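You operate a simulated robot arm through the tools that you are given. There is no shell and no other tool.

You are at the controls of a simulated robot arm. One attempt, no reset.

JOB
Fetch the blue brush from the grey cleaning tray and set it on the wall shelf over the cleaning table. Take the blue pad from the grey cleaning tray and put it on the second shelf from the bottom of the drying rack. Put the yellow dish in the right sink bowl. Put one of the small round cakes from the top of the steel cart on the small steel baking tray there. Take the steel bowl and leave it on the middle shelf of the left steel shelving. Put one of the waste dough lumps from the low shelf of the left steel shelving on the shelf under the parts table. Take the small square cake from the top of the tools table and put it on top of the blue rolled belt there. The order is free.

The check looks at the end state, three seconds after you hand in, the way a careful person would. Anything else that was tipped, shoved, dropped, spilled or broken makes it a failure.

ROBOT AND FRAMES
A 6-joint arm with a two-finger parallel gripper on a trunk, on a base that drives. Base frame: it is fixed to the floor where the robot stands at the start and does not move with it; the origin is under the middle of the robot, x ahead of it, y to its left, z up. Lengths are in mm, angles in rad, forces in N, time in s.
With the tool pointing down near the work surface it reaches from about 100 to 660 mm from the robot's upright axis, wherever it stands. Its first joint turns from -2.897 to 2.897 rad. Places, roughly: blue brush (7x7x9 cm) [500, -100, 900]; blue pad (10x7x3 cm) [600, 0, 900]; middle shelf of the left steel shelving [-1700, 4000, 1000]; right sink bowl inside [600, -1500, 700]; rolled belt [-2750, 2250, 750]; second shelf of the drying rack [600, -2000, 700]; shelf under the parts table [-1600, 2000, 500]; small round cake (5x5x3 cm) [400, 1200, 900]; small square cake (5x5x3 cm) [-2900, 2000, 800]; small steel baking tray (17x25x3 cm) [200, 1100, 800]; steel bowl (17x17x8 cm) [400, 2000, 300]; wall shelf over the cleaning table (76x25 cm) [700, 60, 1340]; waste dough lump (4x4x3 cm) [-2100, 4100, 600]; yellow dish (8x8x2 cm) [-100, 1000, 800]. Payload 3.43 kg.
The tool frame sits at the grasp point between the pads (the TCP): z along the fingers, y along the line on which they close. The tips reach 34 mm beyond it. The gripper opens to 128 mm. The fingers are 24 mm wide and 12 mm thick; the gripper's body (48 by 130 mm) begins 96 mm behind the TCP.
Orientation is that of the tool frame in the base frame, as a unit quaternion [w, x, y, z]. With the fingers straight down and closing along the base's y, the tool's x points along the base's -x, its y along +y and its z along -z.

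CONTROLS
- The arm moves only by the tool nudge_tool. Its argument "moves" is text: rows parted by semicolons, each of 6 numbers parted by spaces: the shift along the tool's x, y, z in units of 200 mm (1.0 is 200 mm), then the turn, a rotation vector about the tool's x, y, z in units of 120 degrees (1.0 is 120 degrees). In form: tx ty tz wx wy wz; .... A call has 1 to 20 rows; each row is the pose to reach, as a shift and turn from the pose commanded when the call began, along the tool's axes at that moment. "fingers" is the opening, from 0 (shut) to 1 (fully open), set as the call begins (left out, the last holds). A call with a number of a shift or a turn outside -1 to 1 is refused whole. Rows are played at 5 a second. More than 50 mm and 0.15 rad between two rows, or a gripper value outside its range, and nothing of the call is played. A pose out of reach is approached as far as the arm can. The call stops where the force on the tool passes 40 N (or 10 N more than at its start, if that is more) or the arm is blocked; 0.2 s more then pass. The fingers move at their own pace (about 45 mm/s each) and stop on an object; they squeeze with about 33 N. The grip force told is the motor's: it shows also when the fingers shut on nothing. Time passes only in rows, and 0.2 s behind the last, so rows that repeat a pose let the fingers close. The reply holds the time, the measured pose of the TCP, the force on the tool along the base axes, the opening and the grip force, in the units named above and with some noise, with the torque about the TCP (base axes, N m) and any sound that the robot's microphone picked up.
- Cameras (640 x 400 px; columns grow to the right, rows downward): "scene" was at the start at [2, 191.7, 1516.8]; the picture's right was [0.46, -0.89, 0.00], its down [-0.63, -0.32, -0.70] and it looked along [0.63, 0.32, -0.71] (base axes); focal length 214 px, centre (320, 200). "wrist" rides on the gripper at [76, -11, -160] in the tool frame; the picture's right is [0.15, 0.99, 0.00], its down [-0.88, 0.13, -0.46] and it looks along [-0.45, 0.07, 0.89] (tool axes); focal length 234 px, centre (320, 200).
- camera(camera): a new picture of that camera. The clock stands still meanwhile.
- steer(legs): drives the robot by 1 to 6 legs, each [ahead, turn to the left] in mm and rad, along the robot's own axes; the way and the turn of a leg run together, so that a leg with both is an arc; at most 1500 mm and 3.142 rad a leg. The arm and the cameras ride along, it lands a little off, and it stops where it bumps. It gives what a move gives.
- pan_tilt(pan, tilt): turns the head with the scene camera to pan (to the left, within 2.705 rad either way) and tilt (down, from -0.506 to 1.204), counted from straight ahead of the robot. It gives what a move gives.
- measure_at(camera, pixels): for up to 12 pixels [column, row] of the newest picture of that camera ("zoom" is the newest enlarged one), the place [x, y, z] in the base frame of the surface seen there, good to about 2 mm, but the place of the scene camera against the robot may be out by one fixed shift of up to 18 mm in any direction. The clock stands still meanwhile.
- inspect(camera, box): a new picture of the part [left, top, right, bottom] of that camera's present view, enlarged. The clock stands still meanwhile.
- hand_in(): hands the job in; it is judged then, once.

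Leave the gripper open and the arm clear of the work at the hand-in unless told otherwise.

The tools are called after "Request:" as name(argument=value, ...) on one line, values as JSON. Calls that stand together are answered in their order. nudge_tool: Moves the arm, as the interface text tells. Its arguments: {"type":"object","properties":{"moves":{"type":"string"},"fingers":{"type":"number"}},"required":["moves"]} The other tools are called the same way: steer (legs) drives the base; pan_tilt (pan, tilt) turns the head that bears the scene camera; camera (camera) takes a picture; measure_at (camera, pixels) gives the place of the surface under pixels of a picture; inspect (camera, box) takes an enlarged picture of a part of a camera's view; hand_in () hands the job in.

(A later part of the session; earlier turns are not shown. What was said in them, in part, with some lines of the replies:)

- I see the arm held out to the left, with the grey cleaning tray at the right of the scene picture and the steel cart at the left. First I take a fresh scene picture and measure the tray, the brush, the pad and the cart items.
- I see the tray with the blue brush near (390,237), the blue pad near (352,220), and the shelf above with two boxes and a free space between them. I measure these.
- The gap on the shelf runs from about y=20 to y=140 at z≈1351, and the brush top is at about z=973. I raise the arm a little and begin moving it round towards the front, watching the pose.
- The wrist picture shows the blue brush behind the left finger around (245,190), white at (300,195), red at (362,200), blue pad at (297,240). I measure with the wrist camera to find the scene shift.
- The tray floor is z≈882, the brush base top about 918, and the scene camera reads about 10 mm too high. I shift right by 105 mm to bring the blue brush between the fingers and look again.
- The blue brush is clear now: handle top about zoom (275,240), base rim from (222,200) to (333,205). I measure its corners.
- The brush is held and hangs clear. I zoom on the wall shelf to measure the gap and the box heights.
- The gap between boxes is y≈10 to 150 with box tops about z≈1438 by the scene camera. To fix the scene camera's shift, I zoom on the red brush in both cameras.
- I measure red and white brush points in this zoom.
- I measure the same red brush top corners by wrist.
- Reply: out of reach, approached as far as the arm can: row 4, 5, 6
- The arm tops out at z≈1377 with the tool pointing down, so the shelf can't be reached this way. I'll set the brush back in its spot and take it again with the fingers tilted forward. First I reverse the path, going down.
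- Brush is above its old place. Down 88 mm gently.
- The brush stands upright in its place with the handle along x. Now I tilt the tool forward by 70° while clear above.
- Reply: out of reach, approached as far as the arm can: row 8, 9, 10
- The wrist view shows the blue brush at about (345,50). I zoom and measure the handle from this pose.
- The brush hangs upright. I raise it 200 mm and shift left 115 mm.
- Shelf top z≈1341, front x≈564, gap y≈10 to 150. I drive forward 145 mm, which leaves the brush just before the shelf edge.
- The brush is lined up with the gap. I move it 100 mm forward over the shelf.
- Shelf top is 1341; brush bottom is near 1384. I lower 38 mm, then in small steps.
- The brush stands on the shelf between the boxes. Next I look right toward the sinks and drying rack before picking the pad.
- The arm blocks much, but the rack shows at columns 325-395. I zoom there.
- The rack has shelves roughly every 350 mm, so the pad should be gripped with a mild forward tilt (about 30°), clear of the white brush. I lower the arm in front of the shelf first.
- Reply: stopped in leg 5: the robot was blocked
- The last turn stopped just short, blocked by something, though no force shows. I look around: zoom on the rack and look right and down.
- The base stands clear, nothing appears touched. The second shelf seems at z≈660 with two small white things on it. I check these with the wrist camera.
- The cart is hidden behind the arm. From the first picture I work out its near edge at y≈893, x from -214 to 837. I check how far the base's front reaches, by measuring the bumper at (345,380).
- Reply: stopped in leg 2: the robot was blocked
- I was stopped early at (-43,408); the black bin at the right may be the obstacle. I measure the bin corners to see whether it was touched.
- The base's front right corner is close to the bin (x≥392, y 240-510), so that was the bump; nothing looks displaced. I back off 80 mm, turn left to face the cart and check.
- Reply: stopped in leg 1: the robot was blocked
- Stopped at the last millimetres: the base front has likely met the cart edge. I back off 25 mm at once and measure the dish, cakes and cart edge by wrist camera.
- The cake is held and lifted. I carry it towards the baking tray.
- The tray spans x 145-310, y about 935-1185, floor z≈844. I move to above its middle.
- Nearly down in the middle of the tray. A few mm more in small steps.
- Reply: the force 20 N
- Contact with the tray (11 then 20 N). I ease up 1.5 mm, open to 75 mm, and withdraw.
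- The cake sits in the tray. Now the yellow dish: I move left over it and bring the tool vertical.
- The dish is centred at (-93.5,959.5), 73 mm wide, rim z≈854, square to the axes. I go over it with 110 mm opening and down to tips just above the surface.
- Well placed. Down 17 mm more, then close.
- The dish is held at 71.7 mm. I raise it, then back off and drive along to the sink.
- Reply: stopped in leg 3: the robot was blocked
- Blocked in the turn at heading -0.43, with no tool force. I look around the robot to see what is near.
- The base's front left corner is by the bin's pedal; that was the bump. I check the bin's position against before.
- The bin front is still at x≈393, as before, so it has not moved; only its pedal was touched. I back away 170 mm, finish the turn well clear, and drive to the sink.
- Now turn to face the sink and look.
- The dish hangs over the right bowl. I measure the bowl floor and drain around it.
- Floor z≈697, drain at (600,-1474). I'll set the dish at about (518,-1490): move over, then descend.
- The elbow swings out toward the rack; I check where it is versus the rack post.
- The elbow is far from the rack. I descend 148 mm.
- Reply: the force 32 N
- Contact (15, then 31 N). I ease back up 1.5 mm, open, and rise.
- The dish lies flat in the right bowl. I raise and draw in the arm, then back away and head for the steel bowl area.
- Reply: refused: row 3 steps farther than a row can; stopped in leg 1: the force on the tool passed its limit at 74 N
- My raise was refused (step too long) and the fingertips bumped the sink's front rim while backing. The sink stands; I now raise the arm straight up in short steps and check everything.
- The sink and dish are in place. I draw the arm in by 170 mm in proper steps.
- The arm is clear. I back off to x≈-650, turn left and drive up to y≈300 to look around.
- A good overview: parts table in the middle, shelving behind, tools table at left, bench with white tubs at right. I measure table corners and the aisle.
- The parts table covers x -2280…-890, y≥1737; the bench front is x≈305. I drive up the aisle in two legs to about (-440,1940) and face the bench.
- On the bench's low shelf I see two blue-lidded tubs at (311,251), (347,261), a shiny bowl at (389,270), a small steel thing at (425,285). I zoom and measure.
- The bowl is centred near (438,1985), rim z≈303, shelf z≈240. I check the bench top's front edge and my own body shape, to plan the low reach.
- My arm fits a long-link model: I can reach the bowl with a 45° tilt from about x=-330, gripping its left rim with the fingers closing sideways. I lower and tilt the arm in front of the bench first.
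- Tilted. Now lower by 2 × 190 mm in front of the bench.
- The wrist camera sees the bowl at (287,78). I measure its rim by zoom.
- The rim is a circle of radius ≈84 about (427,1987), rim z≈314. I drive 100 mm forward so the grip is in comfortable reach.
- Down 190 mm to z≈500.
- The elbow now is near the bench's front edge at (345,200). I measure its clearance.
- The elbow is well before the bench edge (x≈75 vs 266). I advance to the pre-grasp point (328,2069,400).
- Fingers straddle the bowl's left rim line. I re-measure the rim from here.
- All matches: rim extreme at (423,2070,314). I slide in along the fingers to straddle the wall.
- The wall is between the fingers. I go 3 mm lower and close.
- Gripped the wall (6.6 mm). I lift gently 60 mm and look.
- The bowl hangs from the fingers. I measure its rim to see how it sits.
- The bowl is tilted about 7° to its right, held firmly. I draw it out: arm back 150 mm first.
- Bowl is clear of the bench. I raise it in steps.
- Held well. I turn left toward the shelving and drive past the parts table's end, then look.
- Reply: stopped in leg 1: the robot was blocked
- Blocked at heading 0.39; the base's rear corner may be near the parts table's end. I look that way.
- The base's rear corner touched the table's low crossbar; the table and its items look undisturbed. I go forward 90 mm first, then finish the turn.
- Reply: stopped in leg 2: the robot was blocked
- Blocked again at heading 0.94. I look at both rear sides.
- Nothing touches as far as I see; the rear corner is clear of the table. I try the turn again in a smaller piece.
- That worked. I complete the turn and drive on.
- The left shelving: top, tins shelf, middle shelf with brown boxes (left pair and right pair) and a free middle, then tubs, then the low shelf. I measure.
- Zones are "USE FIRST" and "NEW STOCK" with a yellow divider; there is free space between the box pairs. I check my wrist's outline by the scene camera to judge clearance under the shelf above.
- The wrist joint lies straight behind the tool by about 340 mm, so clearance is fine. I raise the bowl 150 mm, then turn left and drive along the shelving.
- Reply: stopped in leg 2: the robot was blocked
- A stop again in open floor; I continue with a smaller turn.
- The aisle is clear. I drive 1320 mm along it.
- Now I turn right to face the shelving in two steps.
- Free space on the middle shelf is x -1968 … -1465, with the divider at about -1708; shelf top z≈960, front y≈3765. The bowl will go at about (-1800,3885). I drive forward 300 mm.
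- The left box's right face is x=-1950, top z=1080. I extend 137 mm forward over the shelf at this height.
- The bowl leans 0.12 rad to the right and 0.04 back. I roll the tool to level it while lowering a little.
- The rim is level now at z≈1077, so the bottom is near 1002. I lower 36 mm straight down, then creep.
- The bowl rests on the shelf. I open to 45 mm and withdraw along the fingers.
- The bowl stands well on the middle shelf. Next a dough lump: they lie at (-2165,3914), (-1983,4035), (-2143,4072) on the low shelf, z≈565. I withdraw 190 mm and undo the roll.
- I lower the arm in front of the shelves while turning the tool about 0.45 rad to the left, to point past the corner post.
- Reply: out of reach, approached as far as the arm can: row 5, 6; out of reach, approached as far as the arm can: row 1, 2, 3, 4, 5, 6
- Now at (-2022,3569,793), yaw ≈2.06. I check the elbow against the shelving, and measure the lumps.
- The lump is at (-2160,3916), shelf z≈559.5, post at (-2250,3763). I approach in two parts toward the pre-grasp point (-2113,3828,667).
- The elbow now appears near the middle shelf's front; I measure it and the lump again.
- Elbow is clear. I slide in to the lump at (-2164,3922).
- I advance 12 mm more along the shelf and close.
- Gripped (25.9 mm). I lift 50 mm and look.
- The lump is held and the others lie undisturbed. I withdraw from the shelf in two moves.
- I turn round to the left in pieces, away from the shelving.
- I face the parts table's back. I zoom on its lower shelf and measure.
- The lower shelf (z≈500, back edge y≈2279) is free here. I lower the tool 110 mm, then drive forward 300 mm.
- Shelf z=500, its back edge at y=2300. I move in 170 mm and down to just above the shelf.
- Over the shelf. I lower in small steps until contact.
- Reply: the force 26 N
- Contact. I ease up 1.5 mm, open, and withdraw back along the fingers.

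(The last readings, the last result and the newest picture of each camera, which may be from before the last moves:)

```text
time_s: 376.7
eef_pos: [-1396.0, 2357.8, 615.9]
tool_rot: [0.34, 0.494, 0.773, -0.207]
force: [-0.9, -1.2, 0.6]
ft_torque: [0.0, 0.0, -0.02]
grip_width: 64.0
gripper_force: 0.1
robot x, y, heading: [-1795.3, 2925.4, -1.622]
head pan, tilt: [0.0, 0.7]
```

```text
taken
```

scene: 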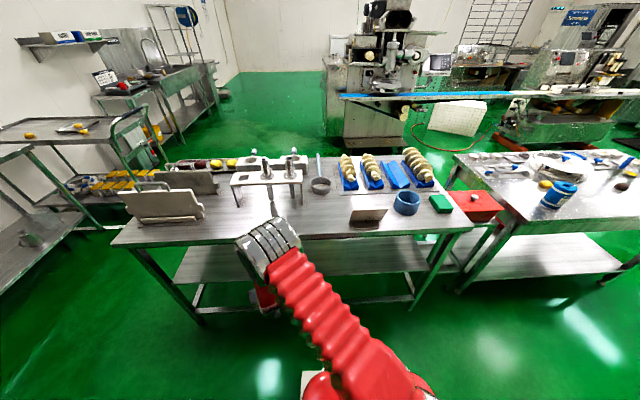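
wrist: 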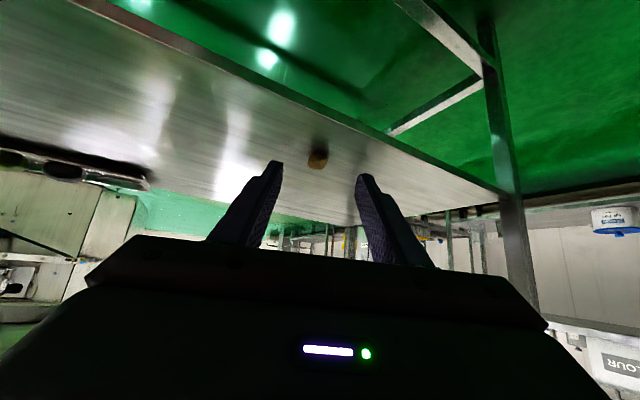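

The lump lies on the shelf. I draw the arm back 130 mm and then raise it clear of the table.

Request:
nudge_tool(moves="0.12 0 -0.14 0 0 0; 0.28 0 -0.3 0 0 0; 0.44 0 -0.474 0 0 0; 0.3 0 -0.606 0 0 0; 0.15 0 -0.745 0 0 0; 0.0 0 -0.885 0 0 0; 0.0 0 -0.885 0 0 0")

Request:
nudge_tool(moves="-0.13 0 -0.125 0 0 0; -0.27 0 -0.26 0 0 0; -0.41 0 -0.39 0 0 0; -0.55 0 -0.52 0 0 0; -0.689 0 -0.6545 0 0 0; -0.689 0 -0.6545 0 0 0")

Request:
pan_tilt(pan=-0.6, tilt=0.6)

Request:
camera(camera="scene")

```text
time_s: 378.3
eef_pos: [-1449.8, 2474.7, 737.5]
tool_rot: [0.339, 0.494, 0.773, -0.207]
force: [-0.5, 0.3, -0.5]
ft_torque: [-0.01, -0.01, -0.05]
grip_width: 64.2
gripper_force: 0.1
robot x, y, heading: [-1793.6, 2924.0, -1.627]
head pan, tilt: [0.0, 0.7]
```

```text
time_s: 379.7
eef_pos: [-1453.3, 2473.7, 927.2]
tool_rot: [0.339, 0.495, 0.773, -0.207]
force: [1.3, -0.4, -0.3]
ft_torque: [0.01, 0.0, 0.03]
grip_width: 64.3
gripper_force: 0.1
robot x, y, heading: [-1795.2, 2928.2, -1.619]
head pan, tilt: [0.0, 0.7]
```

```text
time_s: 380.7
eef_pos: [-1455.3, 2473.3, 927.6]
tool_rot: [0.339, 0.495, 0.773, -0.207]
force: [-0.1, -0.4, -0.7]
ft_torque: [0.01, 0.01, -0.01]
grip_width: 63.8
gripper_force: 0.1
robot x, y, heading: [-1791.3, 2923.7, -1.625]
head pan, tilt: [-0.6, 0.6]
```

```text
taken
```

scene: 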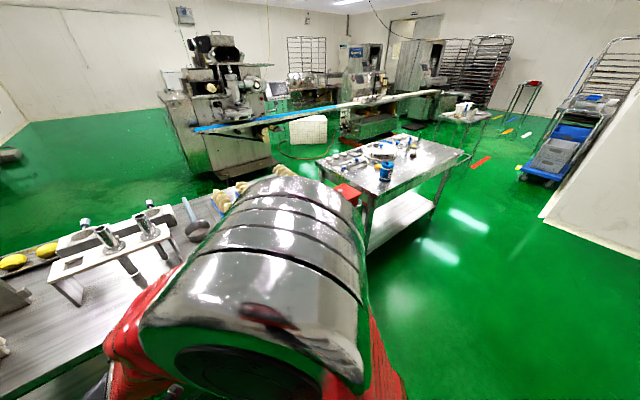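

The tools table is at (400,155). I zoom in and measure it.

Request:
inspect(camera="scene", box=[310, 120, 480, 260])

Request:
measure_at(camera="zoom", pixels=[[285, 185], [280, 160], [215, 278], [570, 120], [30, 165], [290, 130], [340, 250], [262, 135], [400, 180]])

```text
2.86 times, centred on (395, 190) of scene
```

zoom: 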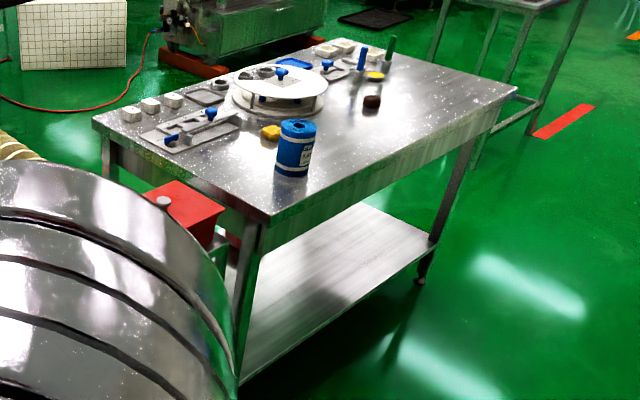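

```text
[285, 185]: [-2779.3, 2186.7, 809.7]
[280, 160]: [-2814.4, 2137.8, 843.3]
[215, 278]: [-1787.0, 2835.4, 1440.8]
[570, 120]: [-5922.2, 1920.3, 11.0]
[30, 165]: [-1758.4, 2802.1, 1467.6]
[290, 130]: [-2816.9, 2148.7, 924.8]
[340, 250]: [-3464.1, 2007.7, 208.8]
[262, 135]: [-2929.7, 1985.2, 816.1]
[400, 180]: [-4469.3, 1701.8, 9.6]
```

The blue roll stands near (-2800,2150), top z≈915, the cake beside it near (-2930,1985). I back off 200 mm, turn right, drive to x≈-2800, and face the tools table.

Request:
steer(legs=[[-200, 0]])

Request:
steer(legs=[[0, -0.76]])

Request:
steer(legs=[[0, -0.76]])

Request:
pan_tilt(pan=0.3, tilt=0.6)

Request:
camera(camera="scene")

```text
time_s: 382.7
eef_pos: [-1444.1, 2677.4, 926.4]
tool_rot: [0.34, 0.495, 0.773, -0.206]
force: [0.2, -1.1, 1.3]
ft_torque: [0.02, -0.05, 0.01]
grip_width: 64.0
gripper_force: 0.1
robot x, y, heading: [-1781.6, 3130.2, -1.628]
head pan, tilt: [-0.6, 0.6]
```

```text
time_s: 385.9
eef_pos: [-1856.0, 2569.3, 927.8]
tool_rot: [0.237, 0.749, 0.53, -0.32]
force: [-0.2, 0.0, 0.0]
ft_torque: [0.01, 0.02, 0.05]
grip_width: 63.8
gripper_force: 0.0
robot x, y, heading: [-1770.0, 3115.8, -2.401]
head pan, tilt: [-0.6, 0.6]
```

```text
time_s: 389.2
eef_pos: [-2209.1, 2780.9, 927.5]
tool_rot: [0.099, 0.893, 0.212, -0.384]
force: [1.3, 0.0, -0.1]
ft_torque: [-0.01, -0.01, -0.02]
grip_width: 64.0
gripper_force: 0.1
robot x, y, heading: [-1771.9, 3096.2, 3.128]
head pan, tilt: [-0.6, 0.6]
```

```text
time_s: 390.4
eef_pos: [-2209.2, 2780.5, 927.6]
tool_rot: [0.1, 0.893, 0.212, -0.385]
force: [0.2, -0.2, 1.5]
ft_torque: [0.0, 0.01, 0.0]
grip_width: 64.1
gripper_force: 0.1
robot x, y, heading: [-1770.2, 3101.7, 3.127]
head pan, tilt: [0.3, 0.6]
```

```text
taken
```

scene: 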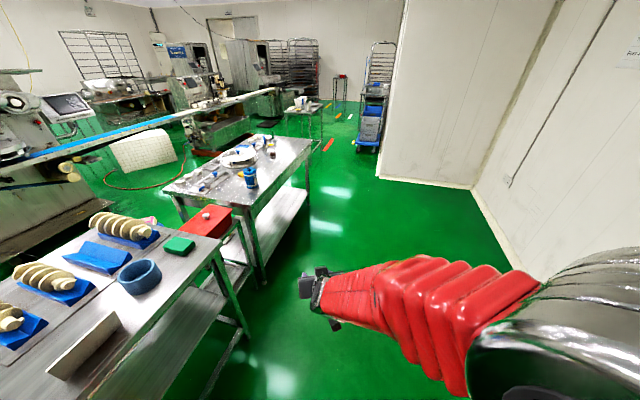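

I measure the tools table edges and items.

Request:
measure_at(camera="scene", pixels=[[247, 207], [312, 145], [168, 190], [250, 180], [250, 172], [290, 175], [265, 285], [380, 178], [475, 187], [240, 170]])

Request:
inspect(camera="scene", box=[160, 120, 330, 230])

```text
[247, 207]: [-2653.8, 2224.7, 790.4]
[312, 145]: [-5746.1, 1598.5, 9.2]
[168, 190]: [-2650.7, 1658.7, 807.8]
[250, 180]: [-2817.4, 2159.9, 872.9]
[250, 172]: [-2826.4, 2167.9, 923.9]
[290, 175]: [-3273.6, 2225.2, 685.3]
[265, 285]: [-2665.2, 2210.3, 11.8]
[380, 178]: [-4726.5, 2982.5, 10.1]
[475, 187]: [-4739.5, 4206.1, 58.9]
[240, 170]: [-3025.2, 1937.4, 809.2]
```

```text
3.64 times, centred on (245, 175) of scene
```

zoom: 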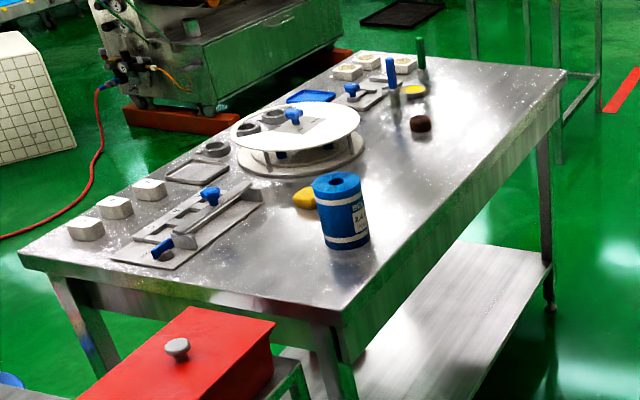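

Table top z≈797, near edge y≈2232. The square cake sits right behind the roll. I drive 1060 mm and turn to face the table.

Request:
steer(legs=[[1060, 0]])

Request:
steer(legs=[[0, 0.79]])

Request:
steer(legs=[[0, 0.79]])

Request:
pan_tilt(pan=-0.15, tilt=0.7)

Request:
camera(camera="scene")

```text
time_s: 397.5
eef_pos: [-3282.4, 2798.0, 927.1]
tool_rot: [0.099, 0.893, 0.211, -0.385]
force: [0.1, -0.6, 0.0]
ft_torque: [-0.03, 0.04, -0.01]
grip_width: 64.2
gripper_force: 0.1
robot x, y, heading: [-2839.4, 3114.3, 3.122]
head pan, tilt: [0.3, 0.6]
```

```text
time_s: 400.9
eef_pos: [-2922.3, 2576.5, 928.1]
tool_rot: [0.241, 0.74, 0.543, -0.315]
force: [-1.2, 1.0, -0.2]
ft_torque: [0.02, 0.04, 0.02]
grip_width: 64.2
gripper_force: 0.0
robot x, y, heading: [-2856.2, 3125.2, -2.362]
head pan, tilt: [0.3, 0.6]
```

```text
time_s: 404.2
eef_pos: [-2519.2, 2685.5, 929.2]
tool_rot: [0.343, 0.48, 0.782, -0.201]
force: [-0.5, -0.7, -0.2]
ft_torque: [-0.01, -0.04, -0.03]
grip_width: 64.1
gripper_force: 0.1
robot x, y, heading: [-2876.5, 3126.1, -1.587]
head pan, tilt: [0.3, 0.6]
```

```text
time_s: 405.1
eef_pos: [-2519.2, 2684.8, 928.7]
tool_rot: [0.343, 0.48, 0.782, -0.201]
force: [-0.9, 0.6, -0.8]
ft_torque: [0.02, -0.02, 0.0]
grip_width: 63.7
gripper_force: 0.0
robot x, y, heading: [-2878.2, 3125.8, -1.586]
head pan, tilt: [-0.15, 0.7]
```

```text
taken
```

scene: 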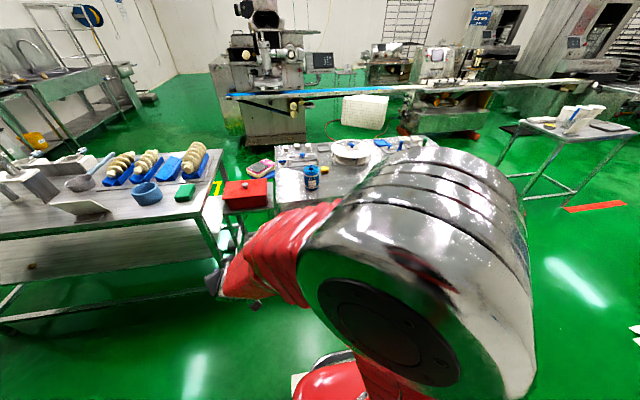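

I raise the arm and bring the tool vertical, then swing it to the front.

Request:
nudge_tool(moves="-0.08 0 -0.075 0 0.06 0; -0.16 0 -0.15 0 0.12 0; -0.24 0 -0.225 0 0.18 0; -0.32 0 -0.3 0 0.24 0; -0.4 0 -0.375 0 0.3 0; -0.437 0 -0.41 0 0.35 0; -0.437 0 -0.41 0 0.39 0; -0.437 0 -0.41 0 0.39 0")

```text
time_s: 406.9
eef_pos: [-2528.8, 2693.8, 1017.8]
tool_rot: [-0.004, 0.516, 0.847, -0.127]
force: [-0.1, 0.1, -0.4]
ft_torque: [-0.01, -0.01, -0.04]
grip_width: 63.9
gripper_force: 0.0
out of reach, approached as far as the arm can: row 1, 2, 3, 4, 5, 6, 7, 8
robot x, y, heading: [-2875.5, 3127.8, -1.587]
head pan, tilt: [-0.15, 0.7]
```

The arm reached a slightly rolled pose. I now turn the tool square and vertical while moving it halfway to the front.

Request:
nudge_tool(moves="0.015 -0.11 0.01 -0.011 0.0105 0.029; 0.03 -0.22 0.02 -0.022 0.021 0.058; 0.045 -0.335 0.03 -0.033 0.032 0.088; 0.06 -0.446 0.042 -0.044 0.042 0.117; 0.075 -0.56 0.053 -0.055 0.053 0.146; 0.09 -0.67 0.064 -0.066 0.063 0.175; 0.105 -0.78 0.075 -0.077 0.074 0.205; 0.12 -0.893 0.085 -0.088 0.0845 0.234; 0.12 -0.893 0.085 -0.088 0.0845 0.234")

```text
time_s: 408.9
eef_pos: [-2698.2, 2644.3, 1000.3]
tool_rot: [-0.014, 0.709, 0.695, -0.121]
force: [0.4, 0.6, -0.7]
ft_torque: [0.01, 0.0, 0.0]
grip_width: 63.7
gripper_force: 0.1
out of reach, approached as far as the arm can: row 1, 2, 3, 4, 5, 6, 7, 8, 9
robot x, y, heading: [-2878.3, 3127.1, -1.587]
head pan, tilt: [-0.15, 0.7]
```

Still tilted about 14°, "out of reach" although the place is easy; some joint limit. I look at the arm.

Request:
camera(camera="scene")

Request:
camera(camera="wrist")

```text
taken
```

scene: 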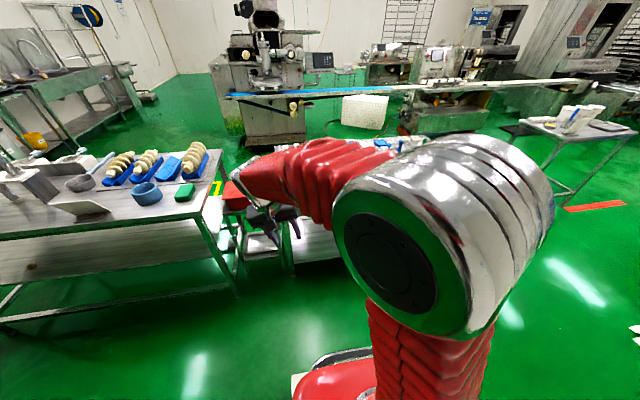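

```text
taken
```

wrist: 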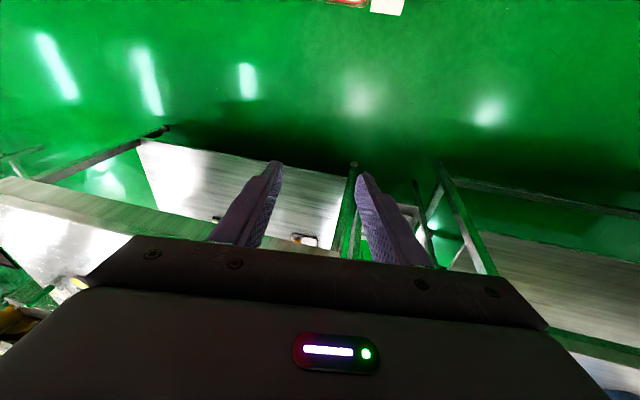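

I move the tool to straight ahead without turning it first.

Request:
nudge_tool(moves="-0.015 -0.24 -0.015 0 0 0; -0.03 -0.48 -0.03 0 0 0; -0.045 -0.72 -0.045 0 0 0; -0.06 -0.965 -0.06 0 0 0; -0.06 -0.965 -0.06 0 0 0")

```text
time_s: 410.1
eef_pos: [-2882.5, 2639.9, 1044.5]
tool_rot: [-0.021, 0.706, 0.694, -0.136]
force: [-0.9, 0.2, 0.5]
ft_torque: [-0.03, -0.02, -0.01]
grip_width: 63.8
gripper_force: 0.0
out of reach, approached as far as the arm can: row 3, 4, 5
robot x, y, heading: [-2876.5, 3128.2, -1.582]
head pan, tilt: [-0.15, 0.7]
```

Request:
nudge_tool(moves="0 0 0 -0.03 0.025 0; 0 0 0 -0.06 0.05 0; 0 0 0 -0.089 0.0725 0; 0 0 0 -0.089 0.0725 0")

```text
time_s: 411.1
eef_pos: [-2882.2, 2639.5, 1044.1]
tool_rot: [-0.021, 0.707, 0.694, -0.135]
force: [0.2, -0.2, -0.3]
ft_torque: [-0.02, 0.04, 0.0]
grip_width: 64.2
gripper_force: 0.1
out of reach, approached as far as the arm can: row 1, 2, 3, 4
robot x, y, heading: [-2876.5, 3127.6, -1.582]
head pan, tilt: [-0.15, 0.7]
```

The wrist is at a limit. I probe single rotations to find the free direction: first pitch only.

Request:
nudge_tool(moves="0 0 0 0 0.04 0; 0 0 0 0 0.04 0")

Request:
nudge_tool(moves="0 0 0 -0.04 0 0; 0 0 0 -0.04 0 0")

Request:
nudge_tool(moves="0 0 0 0 0 0.05; 0 0 0 0 0 0.05")

Request:
nudge_tool(moves="0 0 0 0 0 -0.05; 0 0 0 0 0 -0.05")

Request:
nudge_tool(moves="0 0 0 0 -0.05 0; 0 0 0 0 -0.05 0")

```text
time_s: 411.8
eef_pos: [-2883.4, 2641.0, 1041.9]
tool_rot: [-0.057, 0.711, 0.691, -0.116]
force: [0.6, 0.5, 0.7]
ft_torque: [-0.02, -0.02, -0.03]
grip_width: 64.0
gripper_force: 0.0
out of reach, approached as far as the arm can: row 1, 2
robot x, y, heading: [-2875.4, 3125.2, -1.579]
head pan, tilt: [-0.15, 0.7]
```

```text
time_s: 412.4
eef_pos: [-2883.7, 2640.6, 1042.9]
tool_rot: [-0.056, 0.711, 0.691, -0.116]
force: [-0.3, 0.0, 0.1]
ft_torque: [0.0, 0.04, -0.01]
grip_width: 63.8
gripper_force: 0.0
out of reach, approached as far as the arm can: row 1, 2
robot x, y, heading: [-2876.9, 3127.3, -1.578]
head pan, tilt: [-0.15, 0.7]
```

```text
time_s: 412.9
eef_pos: [-2883.4, 2640.7, 1043.2]
tool_rot: [-0.05, 0.746, 0.653, -0.118]
force: [0.2, 0.2, 0.7]
ft_torque: [-0.03, -0.01, -0.01]
grip_width: 64.0
gripper_force: 0.1
robot x, y, heading: [-2873.9, 3126.0, -1.589]
head pan, tilt: [-0.15, 0.7]
```

```text
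time_s: 413.6
eef_pos: [-2882.7, 2640.8, 1044.3]
tool_rot: [-0.056, 0.711, 0.691, -0.115]
force: [-0.3, 0.3, 0.3]
ft_torque: [0.01, 0.02, 0.03]
grip_width: 64.0
gripper_force: 0.1
robot x, y, heading: [-2877.2, 3122.5, -1.581]
head pan, tilt: [-0.15, 0.7]
```

```text
time_s: 414.1
eef_pos: [-2883.4, 2641.3, 1044.6]
tool_rot: [-0.019, 0.704, 0.693, -0.153]
force: [-1.1, -0.1, 0.0]
ft_torque: [0.02, -0.03, -0.04]
grip_width: 64.1
gripper_force: 0.1
robot x, y, heading: [-2878.7, 3124.1, -1.584]
head pan, tilt: [-0.15, 0.7]
```

Roll is blocked one way: the forearm-roll joint sits at its limit in a flipped branch. I will unwind it: lower the arm, swing the tool through the right side to "above" the forearm line, then square it and come down in plane. First lower.

Request:
nudge_tool(moves="0.036 0.045 0.18 0 0 0; 0.072 0.09 0.36 0 0 0; 0.108 0.136 0.54 0 0 0; 0.144 0.18 0.72 0 0 0; 0.18 0.227 0.903 0 0 0; 0.18 0.227 0.903 0 0 0")

Request:
nudge_tool(moves="0.036 0.045 0.18 0 0 0; 0.072 0.09 0.36 0 0 0; 0.108 0.136 0.54 0 0 0; 0.144 0.18 0.72 0 0 0; 0.18 0.227 0.903 0 0 0; 0.18 0.227 0.903 0 0 0")

Request:
camera(camera="scene")

```text
time_s: 415.6
eef_pos: [-2882.7, 2641.3, 855.3]
tool_rot: [-0.02, 0.704, 0.693, -0.152]
force: [-0.2, -0.1, -0.4]
ft_torque: [-0.02, 0.0, 0.03]
grip_width: 63.9
gripper_force: 0.0
robot x, y, heading: [-2877.3, 3122.9, -1.587]
head pan, tilt: [-0.15, 0.7]
```

```text
time_s: 416.9
eef_pos: [-2881.5, 2643.5, 664.4]
tool_rot: [-0.019, 0.704, 0.694, -0.151]
force: [0.3, 0.3, 0.5]
ft_torque: [-0.02, 0.0, -0.01]
grip_width: 64.1
gripper_force: 0.1
robot x, y, heading: [-2874.7, 3126.0, -1.583]
head pan, tilt: [-0.15, 0.7]
```

```text
taken
```

scene: 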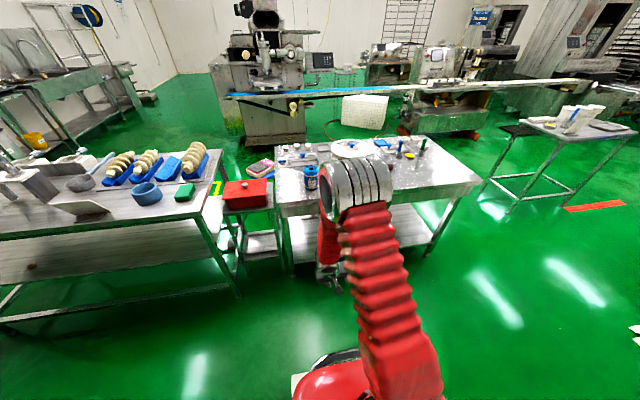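

Now I measure elbow and forearm to know the forearm's line.

Request:
inspect(camera="scene", box=[270, 140, 440, 320])

Request:
measure_at(camera="scene", pixels=[[335, 172], [360, 168], [385, 170], [328, 200], [328, 235], [326, 255], [330, 270], [333, 245], [345, 215], [390, 195]])

```text
2.22 times, centred on (355, 230) of scene
```

zoom: 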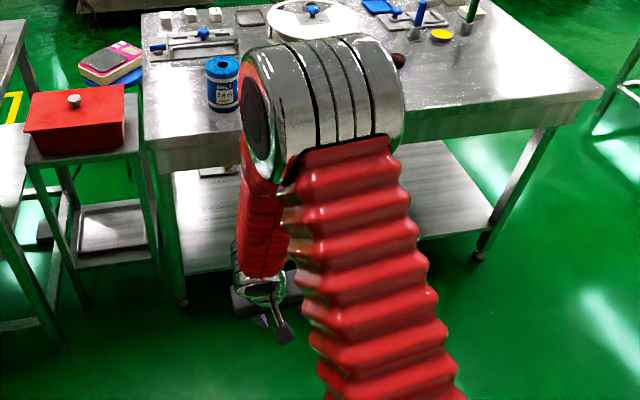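

```text
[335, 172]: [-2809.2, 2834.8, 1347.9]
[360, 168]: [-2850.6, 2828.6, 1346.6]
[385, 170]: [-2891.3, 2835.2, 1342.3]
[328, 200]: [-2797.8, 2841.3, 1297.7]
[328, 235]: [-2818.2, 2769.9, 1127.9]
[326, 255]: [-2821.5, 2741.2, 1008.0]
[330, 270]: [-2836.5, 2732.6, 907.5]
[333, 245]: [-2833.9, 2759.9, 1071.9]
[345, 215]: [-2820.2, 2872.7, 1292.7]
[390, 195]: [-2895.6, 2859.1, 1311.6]
```

The forearm now points about 73° down; the tool is beside it on the right. I pitch the tool up forward by 45°.

Request:
nudge_tool(moves="0 0 0 0 -0.0625 0; 0 0 0 0 -0.125 0; 0 0 0 0 -0.1875 0; 0 0 0 0 -0.25 0; 0 0 0 0 -0.3125 0; 0 0 0 0 -0.375 0; 0 0 0 0 -0.375 0")

```text
time_s: 418.6
eef_pos: [-2881.8, 2641.0, 663.6]
tool_rot: [0.248, 0.592, 0.647, -0.411]
force: [-0.4, 0.9, 0.0]
ft_torque: [-0.01, 0.02, -0.02]
grip_width: 64.1
gripper_force: 0.2
robot x, y, heading: [-2877.2, 3128.2, -1.58]
head pan, tilt: [-0.15, 0.7]
```

That went through cleanly. Now I level the roll: turn the tool square in this "above" position.

Request:
nudge_tool(moves="0 0 0 -0.026 -0.003 0.028; 0 0 0 -0.053 -0.005 0.056; 0 0 0 -0.079 -0.008 0.084; 0 0 0 -0.079 -0.008 0.084")

```text
time_s: 419.6
eef_pos: [-2882.9, 2640.8, 663.7]
tool_rot: [0.336, 0.621, 0.623, -0.337]
force: [-0.8, -0.1, 0.5]
ft_torque: [-0.01, -0.02, 0.01]
grip_width: 64.0
gripper_force: 0.1
robot x, y, heading: [-2877.3, 3122.1, -1.585]
head pan, tilt: [-0.15, 0.7]
```

Square now without complaint. I pitch the tool down to vertical in plane here, where the forearm is steep.

Request:
nudge_tool(moves="0 0 0 0 0.068 0; 0 0 0 0 0.136 0; 0 0 0 0 0.204 0; 0 0 0 0 0.272 0; 0 0 0 0 0.34 0; 0 0 0 0 0.408 0; 0 0 0 0 0.475 0; 0 0 0 0 0.475 0")

```text
time_s: 421.4
eef_pos: [-2882.9, 2641.5, 664.0]
tool_rot: [-0.003, 0.707, 0.708, 0.0]
force: [-0.2, 0.6, -0.4]
ft_torque: [0.03, 0.01, 0.0]
grip_width: 63.9
gripper_force: 0.2
robot x, y, heading: [-2875.1, 3127.0, -1.582]
head pan, tilt: [-0.15, 0.7]
```

Vertical and square, no limit. I raise it 2 × 190 mm.

Request:
nudge_tool(moves="0 0 -0.2 0 0 0; 0 0 -0.4 0 0 0; 0 0 -0.6 0 0 0; 0 0 -0.8 0 0 0; 0 0 -0.95 0 0 0; 0 0 -0.95 0 0 0")

Request:
nudge_tool(moves="0 0 -0.2 0 0 0; 0 0 -0.4 0 0 0; 0 0 -0.6 0 0 0; 0 0 -0.8 0 0 0; 0 0 -0.95 0 0 0; 0 0 -0.95 0 0 0")

Request:
camera(camera="scene")

```text
time_s: 422.8
eef_pos: [-2882.4, 2643.1, 852.4]
tool_rot: [-0.002, 0.706, 0.708, 0.0]
force: [-0.5, 0.3, 0.6]
ft_torque: [0.01, 0.01, -0.02]
grip_width: 64.0
gripper_force: 0.1
robot x, y, heading: [-2875.8, 3121.9, -1.588]
head pan, tilt: [-0.15, 0.7]
```

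```text
time_s: 424.1
eef_pos: [-2880.6, 2643.1, 1041.8]
tool_rot: [-0.002, 0.707, 0.707, 0.0]
force: [-1.2, 0.0, -0.3]
ft_torque: [0.03, 0.01, -0.02]
grip_width: 64.1
gripper_force: 0.1
robot x, y, heading: [-2876.8, 3123.7, -1.586]
head pan, tilt: [-0.15, 0.7]
```

```text
taken
```

scene: 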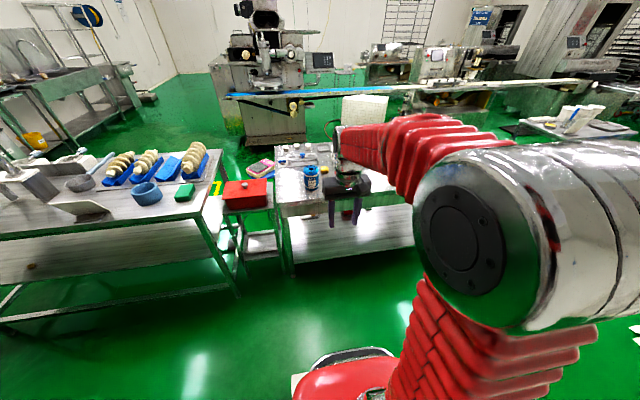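

The arm is back in its normal posture. I drive 430 mm forward so the tool hangs over the table, well above the roll.

Request:
steer(legs=[[430, 0]])

Request:
camera(camera="wrist")

Request:
camera(camera="scene")

```text
time_s: 427.4
eef_pos: [-2882.7, 2212.4, 1043.1]
tool_rot: [-0.002, 0.704, 0.71, 0.001]
force: [-0.5, 0.1, -0.1]
ft_torque: [-0.02, -0.01, 0.0]
grip_width: 63.9
gripper_force: 0.2
robot x, y, heading: [-2878.9, 2696.5, -1.578]
head pan, tilt: [-0.15, 0.7]
```

```text
taken
```

wrist: 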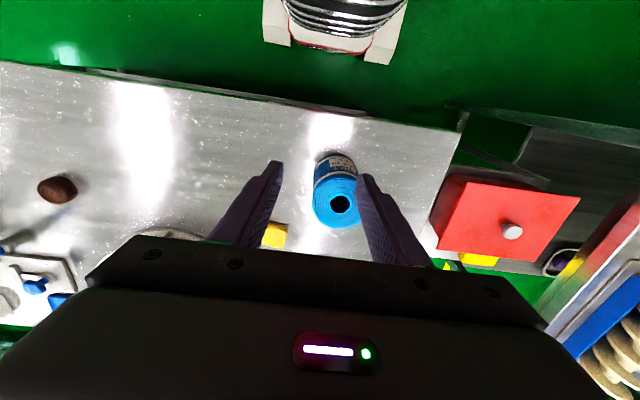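

```text
taken
```

scene: 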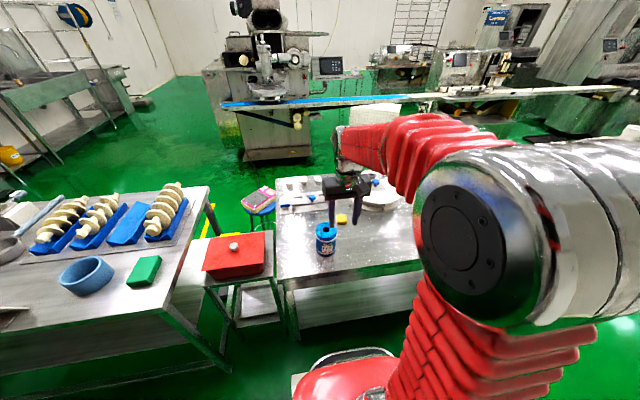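

I measure the roll top and the visible bit of cake.

Request:
measure_at(camera="wrist", pixels=[[325, 200], [355, 195], [340, 222], [316, 205], [340, 190], [335, 180], [275, 235], [270, 245], [283, 240], [300, 200], [240, 150]])

Request:
inspect(camera="wrist", box=[230, 130, 400, 260])

```text
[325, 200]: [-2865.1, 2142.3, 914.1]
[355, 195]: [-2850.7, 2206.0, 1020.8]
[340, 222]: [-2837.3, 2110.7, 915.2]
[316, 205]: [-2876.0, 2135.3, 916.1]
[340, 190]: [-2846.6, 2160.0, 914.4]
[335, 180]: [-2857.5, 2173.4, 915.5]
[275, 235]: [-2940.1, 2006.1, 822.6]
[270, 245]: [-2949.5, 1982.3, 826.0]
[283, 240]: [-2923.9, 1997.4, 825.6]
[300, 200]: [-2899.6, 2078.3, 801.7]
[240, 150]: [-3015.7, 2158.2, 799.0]
```

```text
3.08 times, centred on (315, 195) of wrist
```

zoom: 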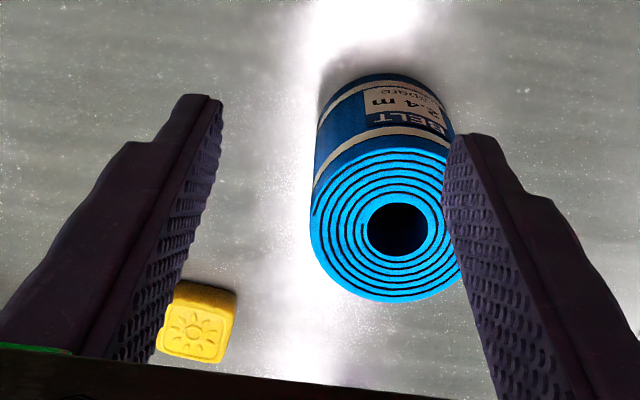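

The roll's top is z=915, centre near (-2845,2139). I move forward 110 mm and a little right to see the cake fully.

Request:
nudge_tool(moves="-0.2 -0.07 0 0 0 0; -0.4 -0.14 0 0 0 0; -0.6 -0.2 0 0 0 0; -0.6 -0.2 0 0 0 0")

Request:
inspect(camera="wrist", box=[230, 110, 430, 240])

```text
time_s: 428.4
eef_pos: [-2922.2, 2089.3, 1044.1]
tool_rot: [-0.003, 0.704, 0.71, 0.0]
force: [1.1, -0.2, -0.4]
ft_torque: [-0.03, -0.01, -0.04]
grip_width: 63.9
gripper_force: 0.0
robot x, y, heading: [-2881.7, 2691.7, -1.576]
head pan, tilt: [-0.15, 0.7]
```

```text
3.08 times, centred on (330, 175) of wrist
```

zoom: 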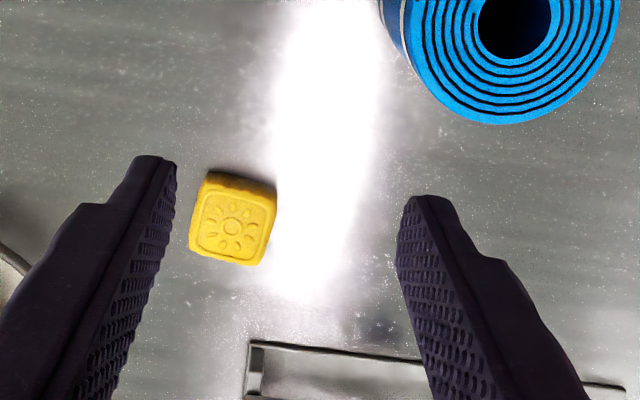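

I measure the cake's corners and top and the turntable edge at left.

Request:
measure_at(camera="zoom", pixels=[[205, 200], [270, 210], [200, 250], [258, 258], [232, 225], [205, 178], [275, 190], [225, 320], [10, 250], [255, 350], [480, 100], [410, 60]])

```text
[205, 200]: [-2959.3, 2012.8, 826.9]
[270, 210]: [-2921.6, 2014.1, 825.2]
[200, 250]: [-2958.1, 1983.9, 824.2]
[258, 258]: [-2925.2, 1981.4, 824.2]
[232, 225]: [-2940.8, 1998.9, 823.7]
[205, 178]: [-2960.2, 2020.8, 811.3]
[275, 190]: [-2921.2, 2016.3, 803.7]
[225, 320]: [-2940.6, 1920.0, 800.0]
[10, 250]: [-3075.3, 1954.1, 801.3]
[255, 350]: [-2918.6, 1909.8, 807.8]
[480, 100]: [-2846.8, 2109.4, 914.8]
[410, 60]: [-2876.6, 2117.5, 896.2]
```

The cake is centred at (-2940.5,1999), top z=826, table 800, square to the axes. I move above it.

Request:
nudge_tool(moves="-0.2 -0.045 0 0 0 0; -0.4 -0.085 0.05 0 0 0; -0.45 -0.093 0.25 0 0 0; -0.45 -0.093 0.45 0 0 0; -0.45 -0.093 0.6 0 0 0; -0.45 -0.093 0.6 0 0 0")

Request:
camera(camera="wrist")

```text
time_s: 429.8
eef_pos: [-2938.6, 2002.5, 921.2]
tool_rot: [-0.002, 0.703, 0.711, -0.001]
force: [0.4, -0.9, -0.4]
ft_torque: [0.03, 0.01, 0.01]
grip_width: 64.0
gripper_force: 0.0
robot x, y, heading: [-2881.5, 2699.3, -1.577]
head pan, tilt: [-0.15, 0.7]
```

```text
taken
```

wrist: 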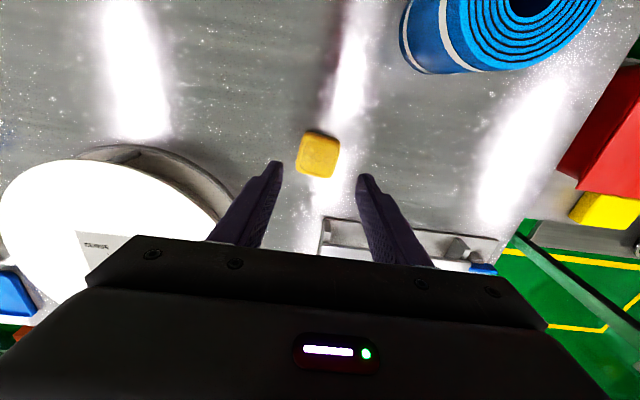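

I check the turntable's edge and height and the rack beyond.

Request:
measure_at(camera="wrist", pixels=[[215, 205], [205, 185], [150, 220], [222, 200], [330, 222], [345, 235], [318, 150], [318, 135], [304, 158], [335, 160]])

```text
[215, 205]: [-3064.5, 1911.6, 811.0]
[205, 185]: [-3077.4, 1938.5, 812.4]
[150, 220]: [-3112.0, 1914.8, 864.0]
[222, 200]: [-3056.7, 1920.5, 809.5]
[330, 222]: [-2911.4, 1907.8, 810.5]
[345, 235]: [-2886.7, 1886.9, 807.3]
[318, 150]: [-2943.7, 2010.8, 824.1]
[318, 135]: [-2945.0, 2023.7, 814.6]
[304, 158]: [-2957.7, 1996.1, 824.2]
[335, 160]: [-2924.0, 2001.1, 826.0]
```

All clear. I descend to z≈839 and close.

Request:
nudge_tool(moves="-0.015 -0.011 0.15 0 0 0; -0.015 -0.011 0.3 0 0 0; -0.015 -0.011 0.41 0 0 0; -0.015 -0.011 0.41 0 0 0")

Request:
nudge_tool(moves="0 0 0 0 0 0; 0 0 0 0 0 0; 0 0 0 0 0 0; 0 0 0 0 0 0; 0 0 0 0 0 0; 0 0 0 0 0 0", fingers=0)

Request:
camera(camera="wrist")

```text
time_s: 430.8
eef_pos: [-2942.2, 1999.6, 840.0]
tool_rot: [-0.003, 0.704, 0.71, 0.0]
force: [1.2, 0.2, -0.1]
ft_torque: [0.02, 0.02, 0.03]
grip_width: 63.8
gripper_force: 0.0
robot x, y, heading: [-2875.8, 2696.5, -1.576]
head pan, tilt: [-0.15, 0.7]
```

```text
time_s: 432.2
eef_pos: [-2943.0, 1997.5, 838.3]
tool_rot: [-0.003, 0.704, 0.71, -0.001]
force: [-0.3, 0.0, 1.7]
ft_torque: [-0.03, -0.06, 0.01]
grip_width: 46.0
gripper_force: 32.9
robot x, y, heading: [-2879.4, 2697.4, -1.58]
head pan, tilt: [-0.15, 0.7]
```

```text
taken
```

wrist: 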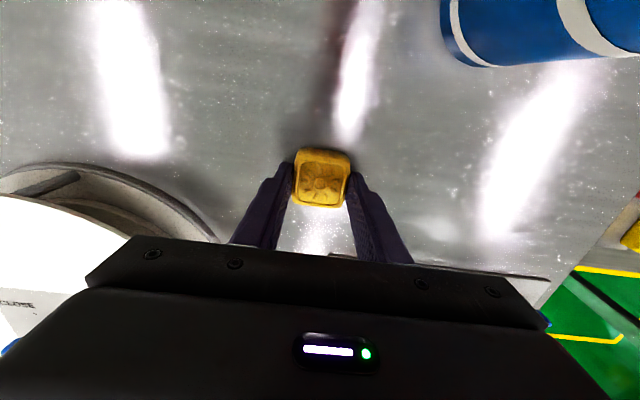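

Gripped at 46 mm. I lift 170 mm.

Request:
nudge_tool(moves="0 0 -0.1 0 0 0; 0 0 -0.3 0 0 0; 0 0 -0.5 0 0 0; 0 0 -0.7 0 0 0; 0 0 -0.85 0 0 0; 0 0 -0.85 0 0 0")

Request:
nudge_tool(moves="0.17 0.12 0 0 0 0; 0.35 0.24 0 0 0 0; 0.52 0.36 0 0 0 0; 0.6 0.47 0 0 0 0; 0.6 0.47 0 0 0 0")

Request:
camera(camera="wrist")

```text
time_s: 433.6
eef_pos: [-2940.0, 1998.0, 1011.3]
tool_rot: [-0.002, 0.704, 0.71, 0.0]
force: [0.1, 0.3, -0.2]
ft_torque: [0.0, -0.02, -0.01]
grip_width: 46.1
gripper_force: 33.2
robot x, y, heading: [-2880.0, 2693.7, -1.572]
head pan, tilt: [-0.15, 0.7]
```

```text
time_s: 434.8
eef_pos: [-2848.5, 2119.3, 1010.2]
tool_rot: [-0.003, 0.704, 0.71, 0.0]
force: [0.1, 1.2, -0.7]
ft_torque: [0.01, -0.03, 0.0]
grip_width: 45.9
gripper_force: 32.8
robot x, y, heading: [-2882.4, 2693.8, -1.577]
head pan, tilt: [-0.15, 0.7]
```

```text
taken
```

wrist: 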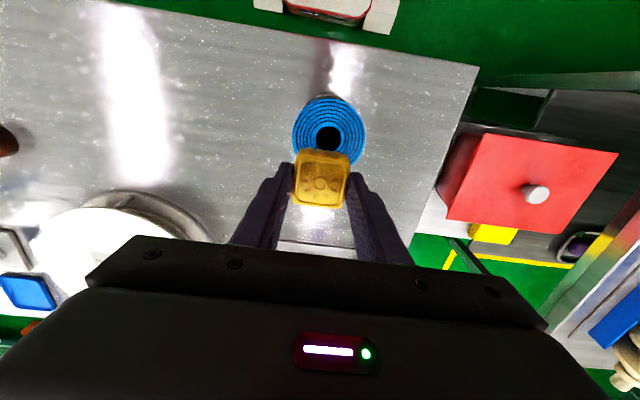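

Roll top is plainly visible under the cake. I measure its rim to get the centre.

Request:
measure_at(camera="wrist", pixels=[[296, 130], [361, 130], [326, 101], [300, 112], [352, 112], [298, 145], [359, 148], [320, 175]])

Request:
inspect(camera="wrist", box=[270, 80, 390, 220])

```text
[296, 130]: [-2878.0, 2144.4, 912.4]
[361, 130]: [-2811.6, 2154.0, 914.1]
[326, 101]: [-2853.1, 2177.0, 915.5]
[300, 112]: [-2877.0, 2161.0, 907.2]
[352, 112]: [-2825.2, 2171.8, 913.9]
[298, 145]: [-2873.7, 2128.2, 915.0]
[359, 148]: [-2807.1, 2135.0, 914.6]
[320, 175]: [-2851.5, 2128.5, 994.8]
```

```text
2.86 times, centred on (330, 150) of wrist
```

zoom: 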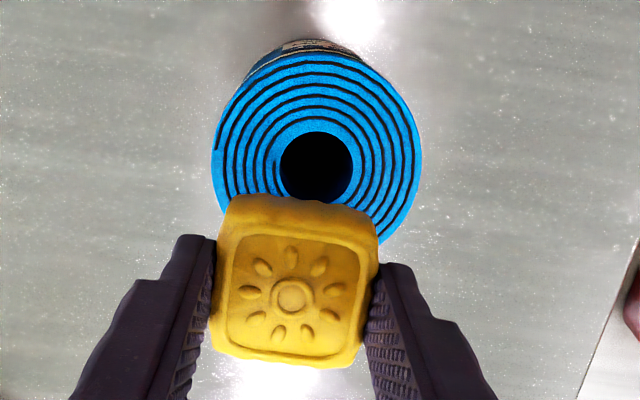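

The roll centre is (-2843,2141). I shift 20 mm to centre the cake over it and lower 50 mm.

Request:
nudge_tool(moves="0.05 0.014 0 0 0 0; 0.1 0.0275 0 0 0 0; 0.1 0.0275 0.12 0 0 0; 0.1 0.0275 0.25 0 0 0; 0.1 0.0275 0.25 0 0 0")

Request:
inspect(camera="wrist", box=[250, 80, 400, 220])

```text
time_s: 436.0
eef_pos: [-2844.3, 2140.0, 959.6]
tool_rot: [-0.003, 0.704, 0.71, -0.001]
force: [-0.3, 0.5, -0.8]
ft_torque: [0.01, -0.03, -0.02]
grip_width: 45.9
gripper_force: 33.3
robot x, y, heading: [-2879.0, 2695.4, -1.578]
head pan, tilt: [-0.15, 0.7]
```

```text
2.86 times, centred on (325, 150) of wrist
```

zoom: 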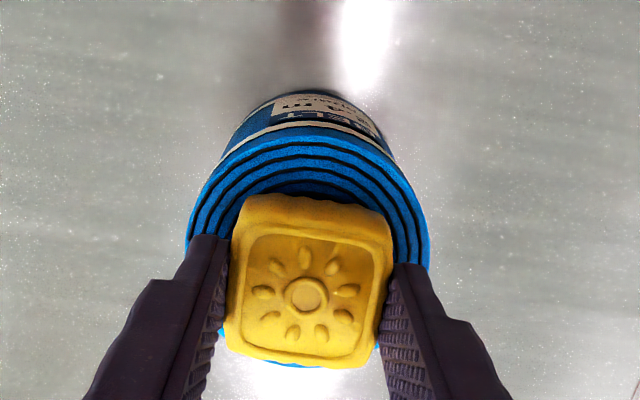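

Centred. I creep down until contact.

Request:
nudge_tool(moves="0 0 0.01 0 0 0; 0 0 0.02 0 0 0; 0 0 0.02 0 0 0")

Request:
nudge_tool(moves="0 0 0.005 0 0 0; 0 0 0.005 0 0 0")

Request:
nudge_tool(moves="0 0 0.005 0 0 0; 0 0 0.005 0 0 0")

```text
time_s: 436.8
eef_pos: [-2844.1, 2140.0, 957.4]
tool_rot: [-0.002, 0.704, 0.71, 0.0]
force: [-0.2, -0.4, -1.2]
ft_torque: [0.01, -0.02, 0.01]
grip_width: 45.8
gripper_force: 31.8
robot x, y, heading: [-2882.5, 2695.1, -1.572]
head pan, tilt: [-0.15, 0.7]
```

```text
time_s: 437.4
eef_pos: [-2843.2, 2140.6, 955.1]
tool_rot: [-0.003, 0.704, 0.71, 0.0]
force: [1.1, -0.9, -0.3]
ft_torque: [-0.01, -0.01, -0.03]
grip_width: 45.9
gripper_force: 33.3
robot x, y, heading: [-2880.7, 2694.0, -1.579]
head pan, tilt: [-0.15, 0.7]
```

```text
time_s: 438.0
eef_pos: [-2844.0, 2140.8, 954.7]
tool_rot: [-0.002, 0.704, 0.71, 0.0]
force: [-0.9, 2.0, 8.8]
ft_torque: [0.12, -0.12, 0.05]
grip_width: 46.1
gripper_force: 32.7
robot x, y, heading: [-2882.4, 2696.4, -1.578]
head pan, tilt: [-0.15, 0.7]
```

Contact (8.8 N). I ease half a millimetre, open, and rise straight up.

Request:
nudge_tool(moves="0 0 -0.003 0 0 0; 0 0 -0.003 0 0 0; 0 0 -0.003 0 0 0; 0 0 -0.003 0 0 0", fingers=0.55)

Request:
nudge_tool(moves="0 0 -0.1 0 0 0; 0 0 -0.25 0 0 0; 0 0 -0.45 0 0 0; 0 0 -0.65 0 0 0; 0 0 -0.65 0 0 0")

Request:
camera(camera="wrist")

```text
time_s: 439.0
eef_pos: [-2842.0, 2140.3, 955.8]
tool_rot: [-0.003, 0.704, 0.71, -0.001]
force: [1.3, 0.5, 0.1]
ft_torque: [0.02, -0.01, 0.03]
grip_width: 70.3
gripper_force: 0.1
robot x, y, heading: [-2885.2, 2698.2, -1.575]
head pan, tilt: [-0.15, 0.7]
```

```text
time_s: 440.2
eef_pos: [-2842.5, 2141.0, 1084.4]
tool_rot: [-0.003, 0.704, 0.71, 0.001]
force: [0.1, 0.0, 0.0]
ft_torque: [0.02, -0.02, 0.0]
grip_width: 70.5
gripper_force: 0.2
robot x, y, heading: [-2878.8, 2698.5, -1.577]
head pan, tilt: [-0.15, 0.7]
```

```text
taken
```

wrist: 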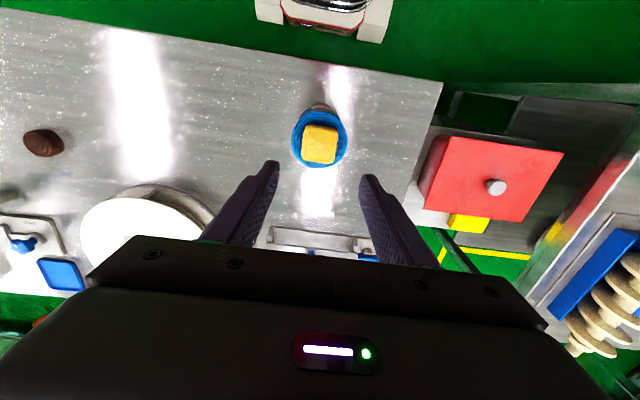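

The cake sits centred on the roll. I open the gripper fully and back off 300 mm, then take a last look at the nearby places.

Request:
nudge_tool(moves="0.1 0 -0.1 0 0 0; 0.2 0 -0.1 0 0 0; 0.2 0 -0.1 0 0 0; 0.2 0 -0.1 0 0 0", fingers=1)

Request:
steer(legs=[[-320, 0]])

Request:
pan_tilt(pan=0.3, tilt=0.6)

Request:
camera(camera="scene")

```text
time_s: 441.2
eef_pos: [-2844.6, 2182.6, 1103.7]
tool_rot: [-0.002, 0.704, 0.71, 0.0]
force: [-0.5, -0.2, 0.2]
ft_torque: [-0.01, 0.0, 0.03]
grip_width: 127.7
gripper_force: 0.1
robot x, y, heading: [-2883.3, 2691.2, -1.581]
head pan, tilt: [-0.15, 0.7]
```

```text
time_s: 443.9
eef_pos: [-2844.7, 2507.8, 1103.2]
tool_rot: [-0.002, 0.707, 0.708, 0.0]
force: [-0.3, -0.5, 0.7]
ft_torque: [0.0, 0.01, 0.02]
grip_width: 128.3
gripper_force: 0.1
robot x, y, heading: [-2880.9, 3025.3, -1.581]
head pan, tilt: [-0.15, 0.7]
```

```text
time_s: 444.8
eef_pos: [-2844.3, 2508.0, 1105.2]
tool_rot: [-0.002, 0.706, 0.708, 0.0]
force: [0.1, -0.4, 0.0]
ft_torque: [-0.03, 0.0, -0.01]
grip_width: 128.0
gripper_force: 0.1
robot x, y, heading: [-2879.7, 3023.9, -1.581]
head pan, tilt: [0.3, 0.6]
```

```text
taken
```

scene: 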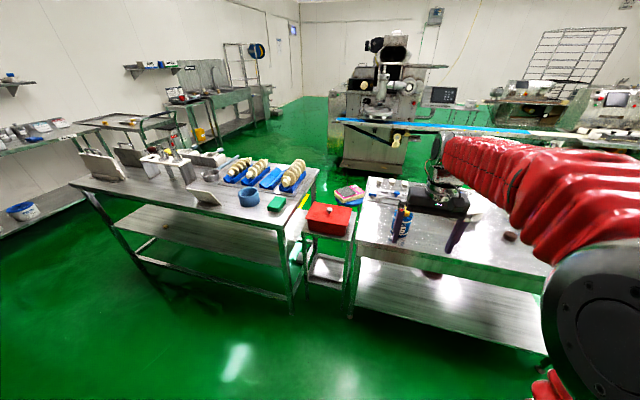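

Request:
inspect(camera="scene", box=[340, 160, 480, 280])

Request:
inspect(camera="scene", box=[60, 50, 300, 200])

Request:
inspect(camera="scene", box=[80, 180, 320, 310])

```text
3.33 times, centred on (410, 220) of scene
```

zoom: 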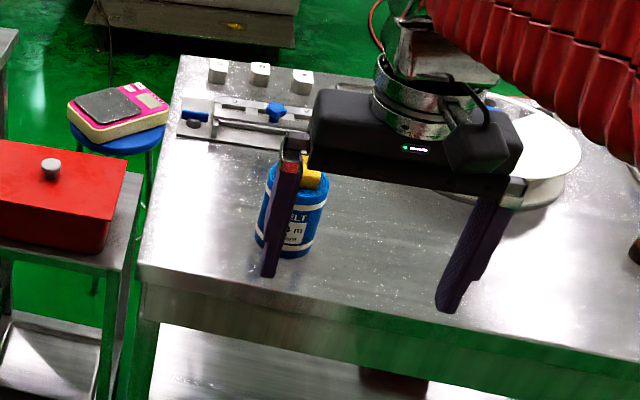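

```text
2.67 times, centred on (180, 125) of scene
```

zoom: 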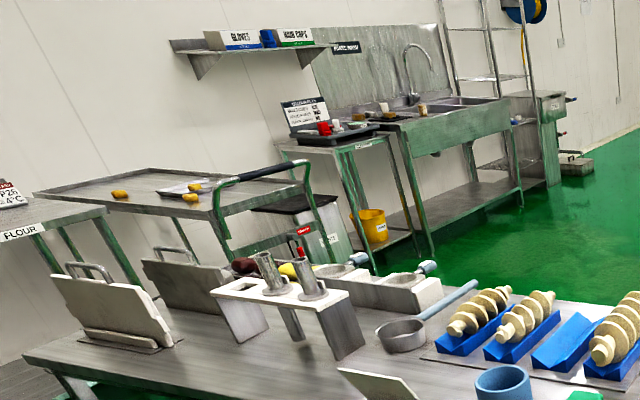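

```text
2.67 times, centred on (200, 245) of scene
```

zoom: 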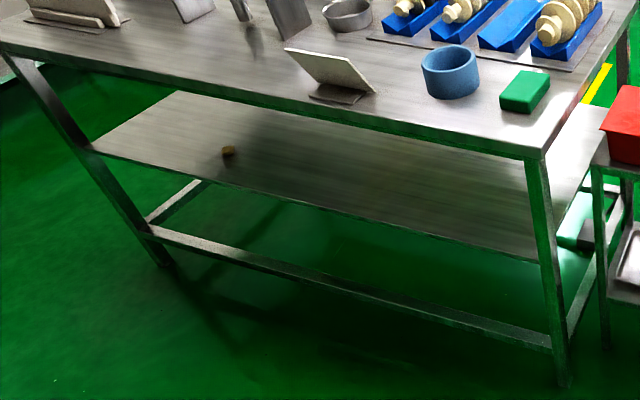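

Everything stands as wished: brush between the boxes on the wall shelf, cake in the baking tray, lump on the parts-table shelf, square cake on the roll. The pad, dish and bowl were each seen in place when I left them. The gripper is open and the arm clear, so I hand in.

Request:
hand_in()

```text
The job is handed in.
```

I finished all seven tasks and handed the job in. I don't have the check's result.

| Item | Where it is now |
|---|---|
| Blue brush | On the wall shelf, between the gloves and hair-caps boxes |
| Blue pad | On the second shelf of the drying rack, near the front edge, between two of the white combs |
| Yellow dish | Flat in the right sink bowl, beside the drain |
| Small round cake | In the middle of the small steel baking tray |
| Steel bowl | On the middle shelf of the left steel shelving, just left of the yellow divider |
| Waste dough lump | On the shelf under the parts table, near its back edge |
| Small square cake | Centred on top of the blue rolled belt |

In a last look, the brush, round cake, lump and square cake were all in place. I saw the pad, dish and bowl in place when I left each one, but didn't check them again at the end.

- **Sink rim:** a raise command was refused, so when the base backed up, the fingertips hit the front rim at 74 N. Afterwards the sink and dish measured where they had been.
- **Base contacts:** driving stopped as blocked several times. The likely contacts were the waste bin (twice), the cart's near edge and the parts table's low crossbar. The bin measured the same after both bumps and agreed with a rough estimate from the first pictures. The cart agreed with the first picture, and the parts table looked undisturbed.

The gripper is open and the arm is clear of the work.
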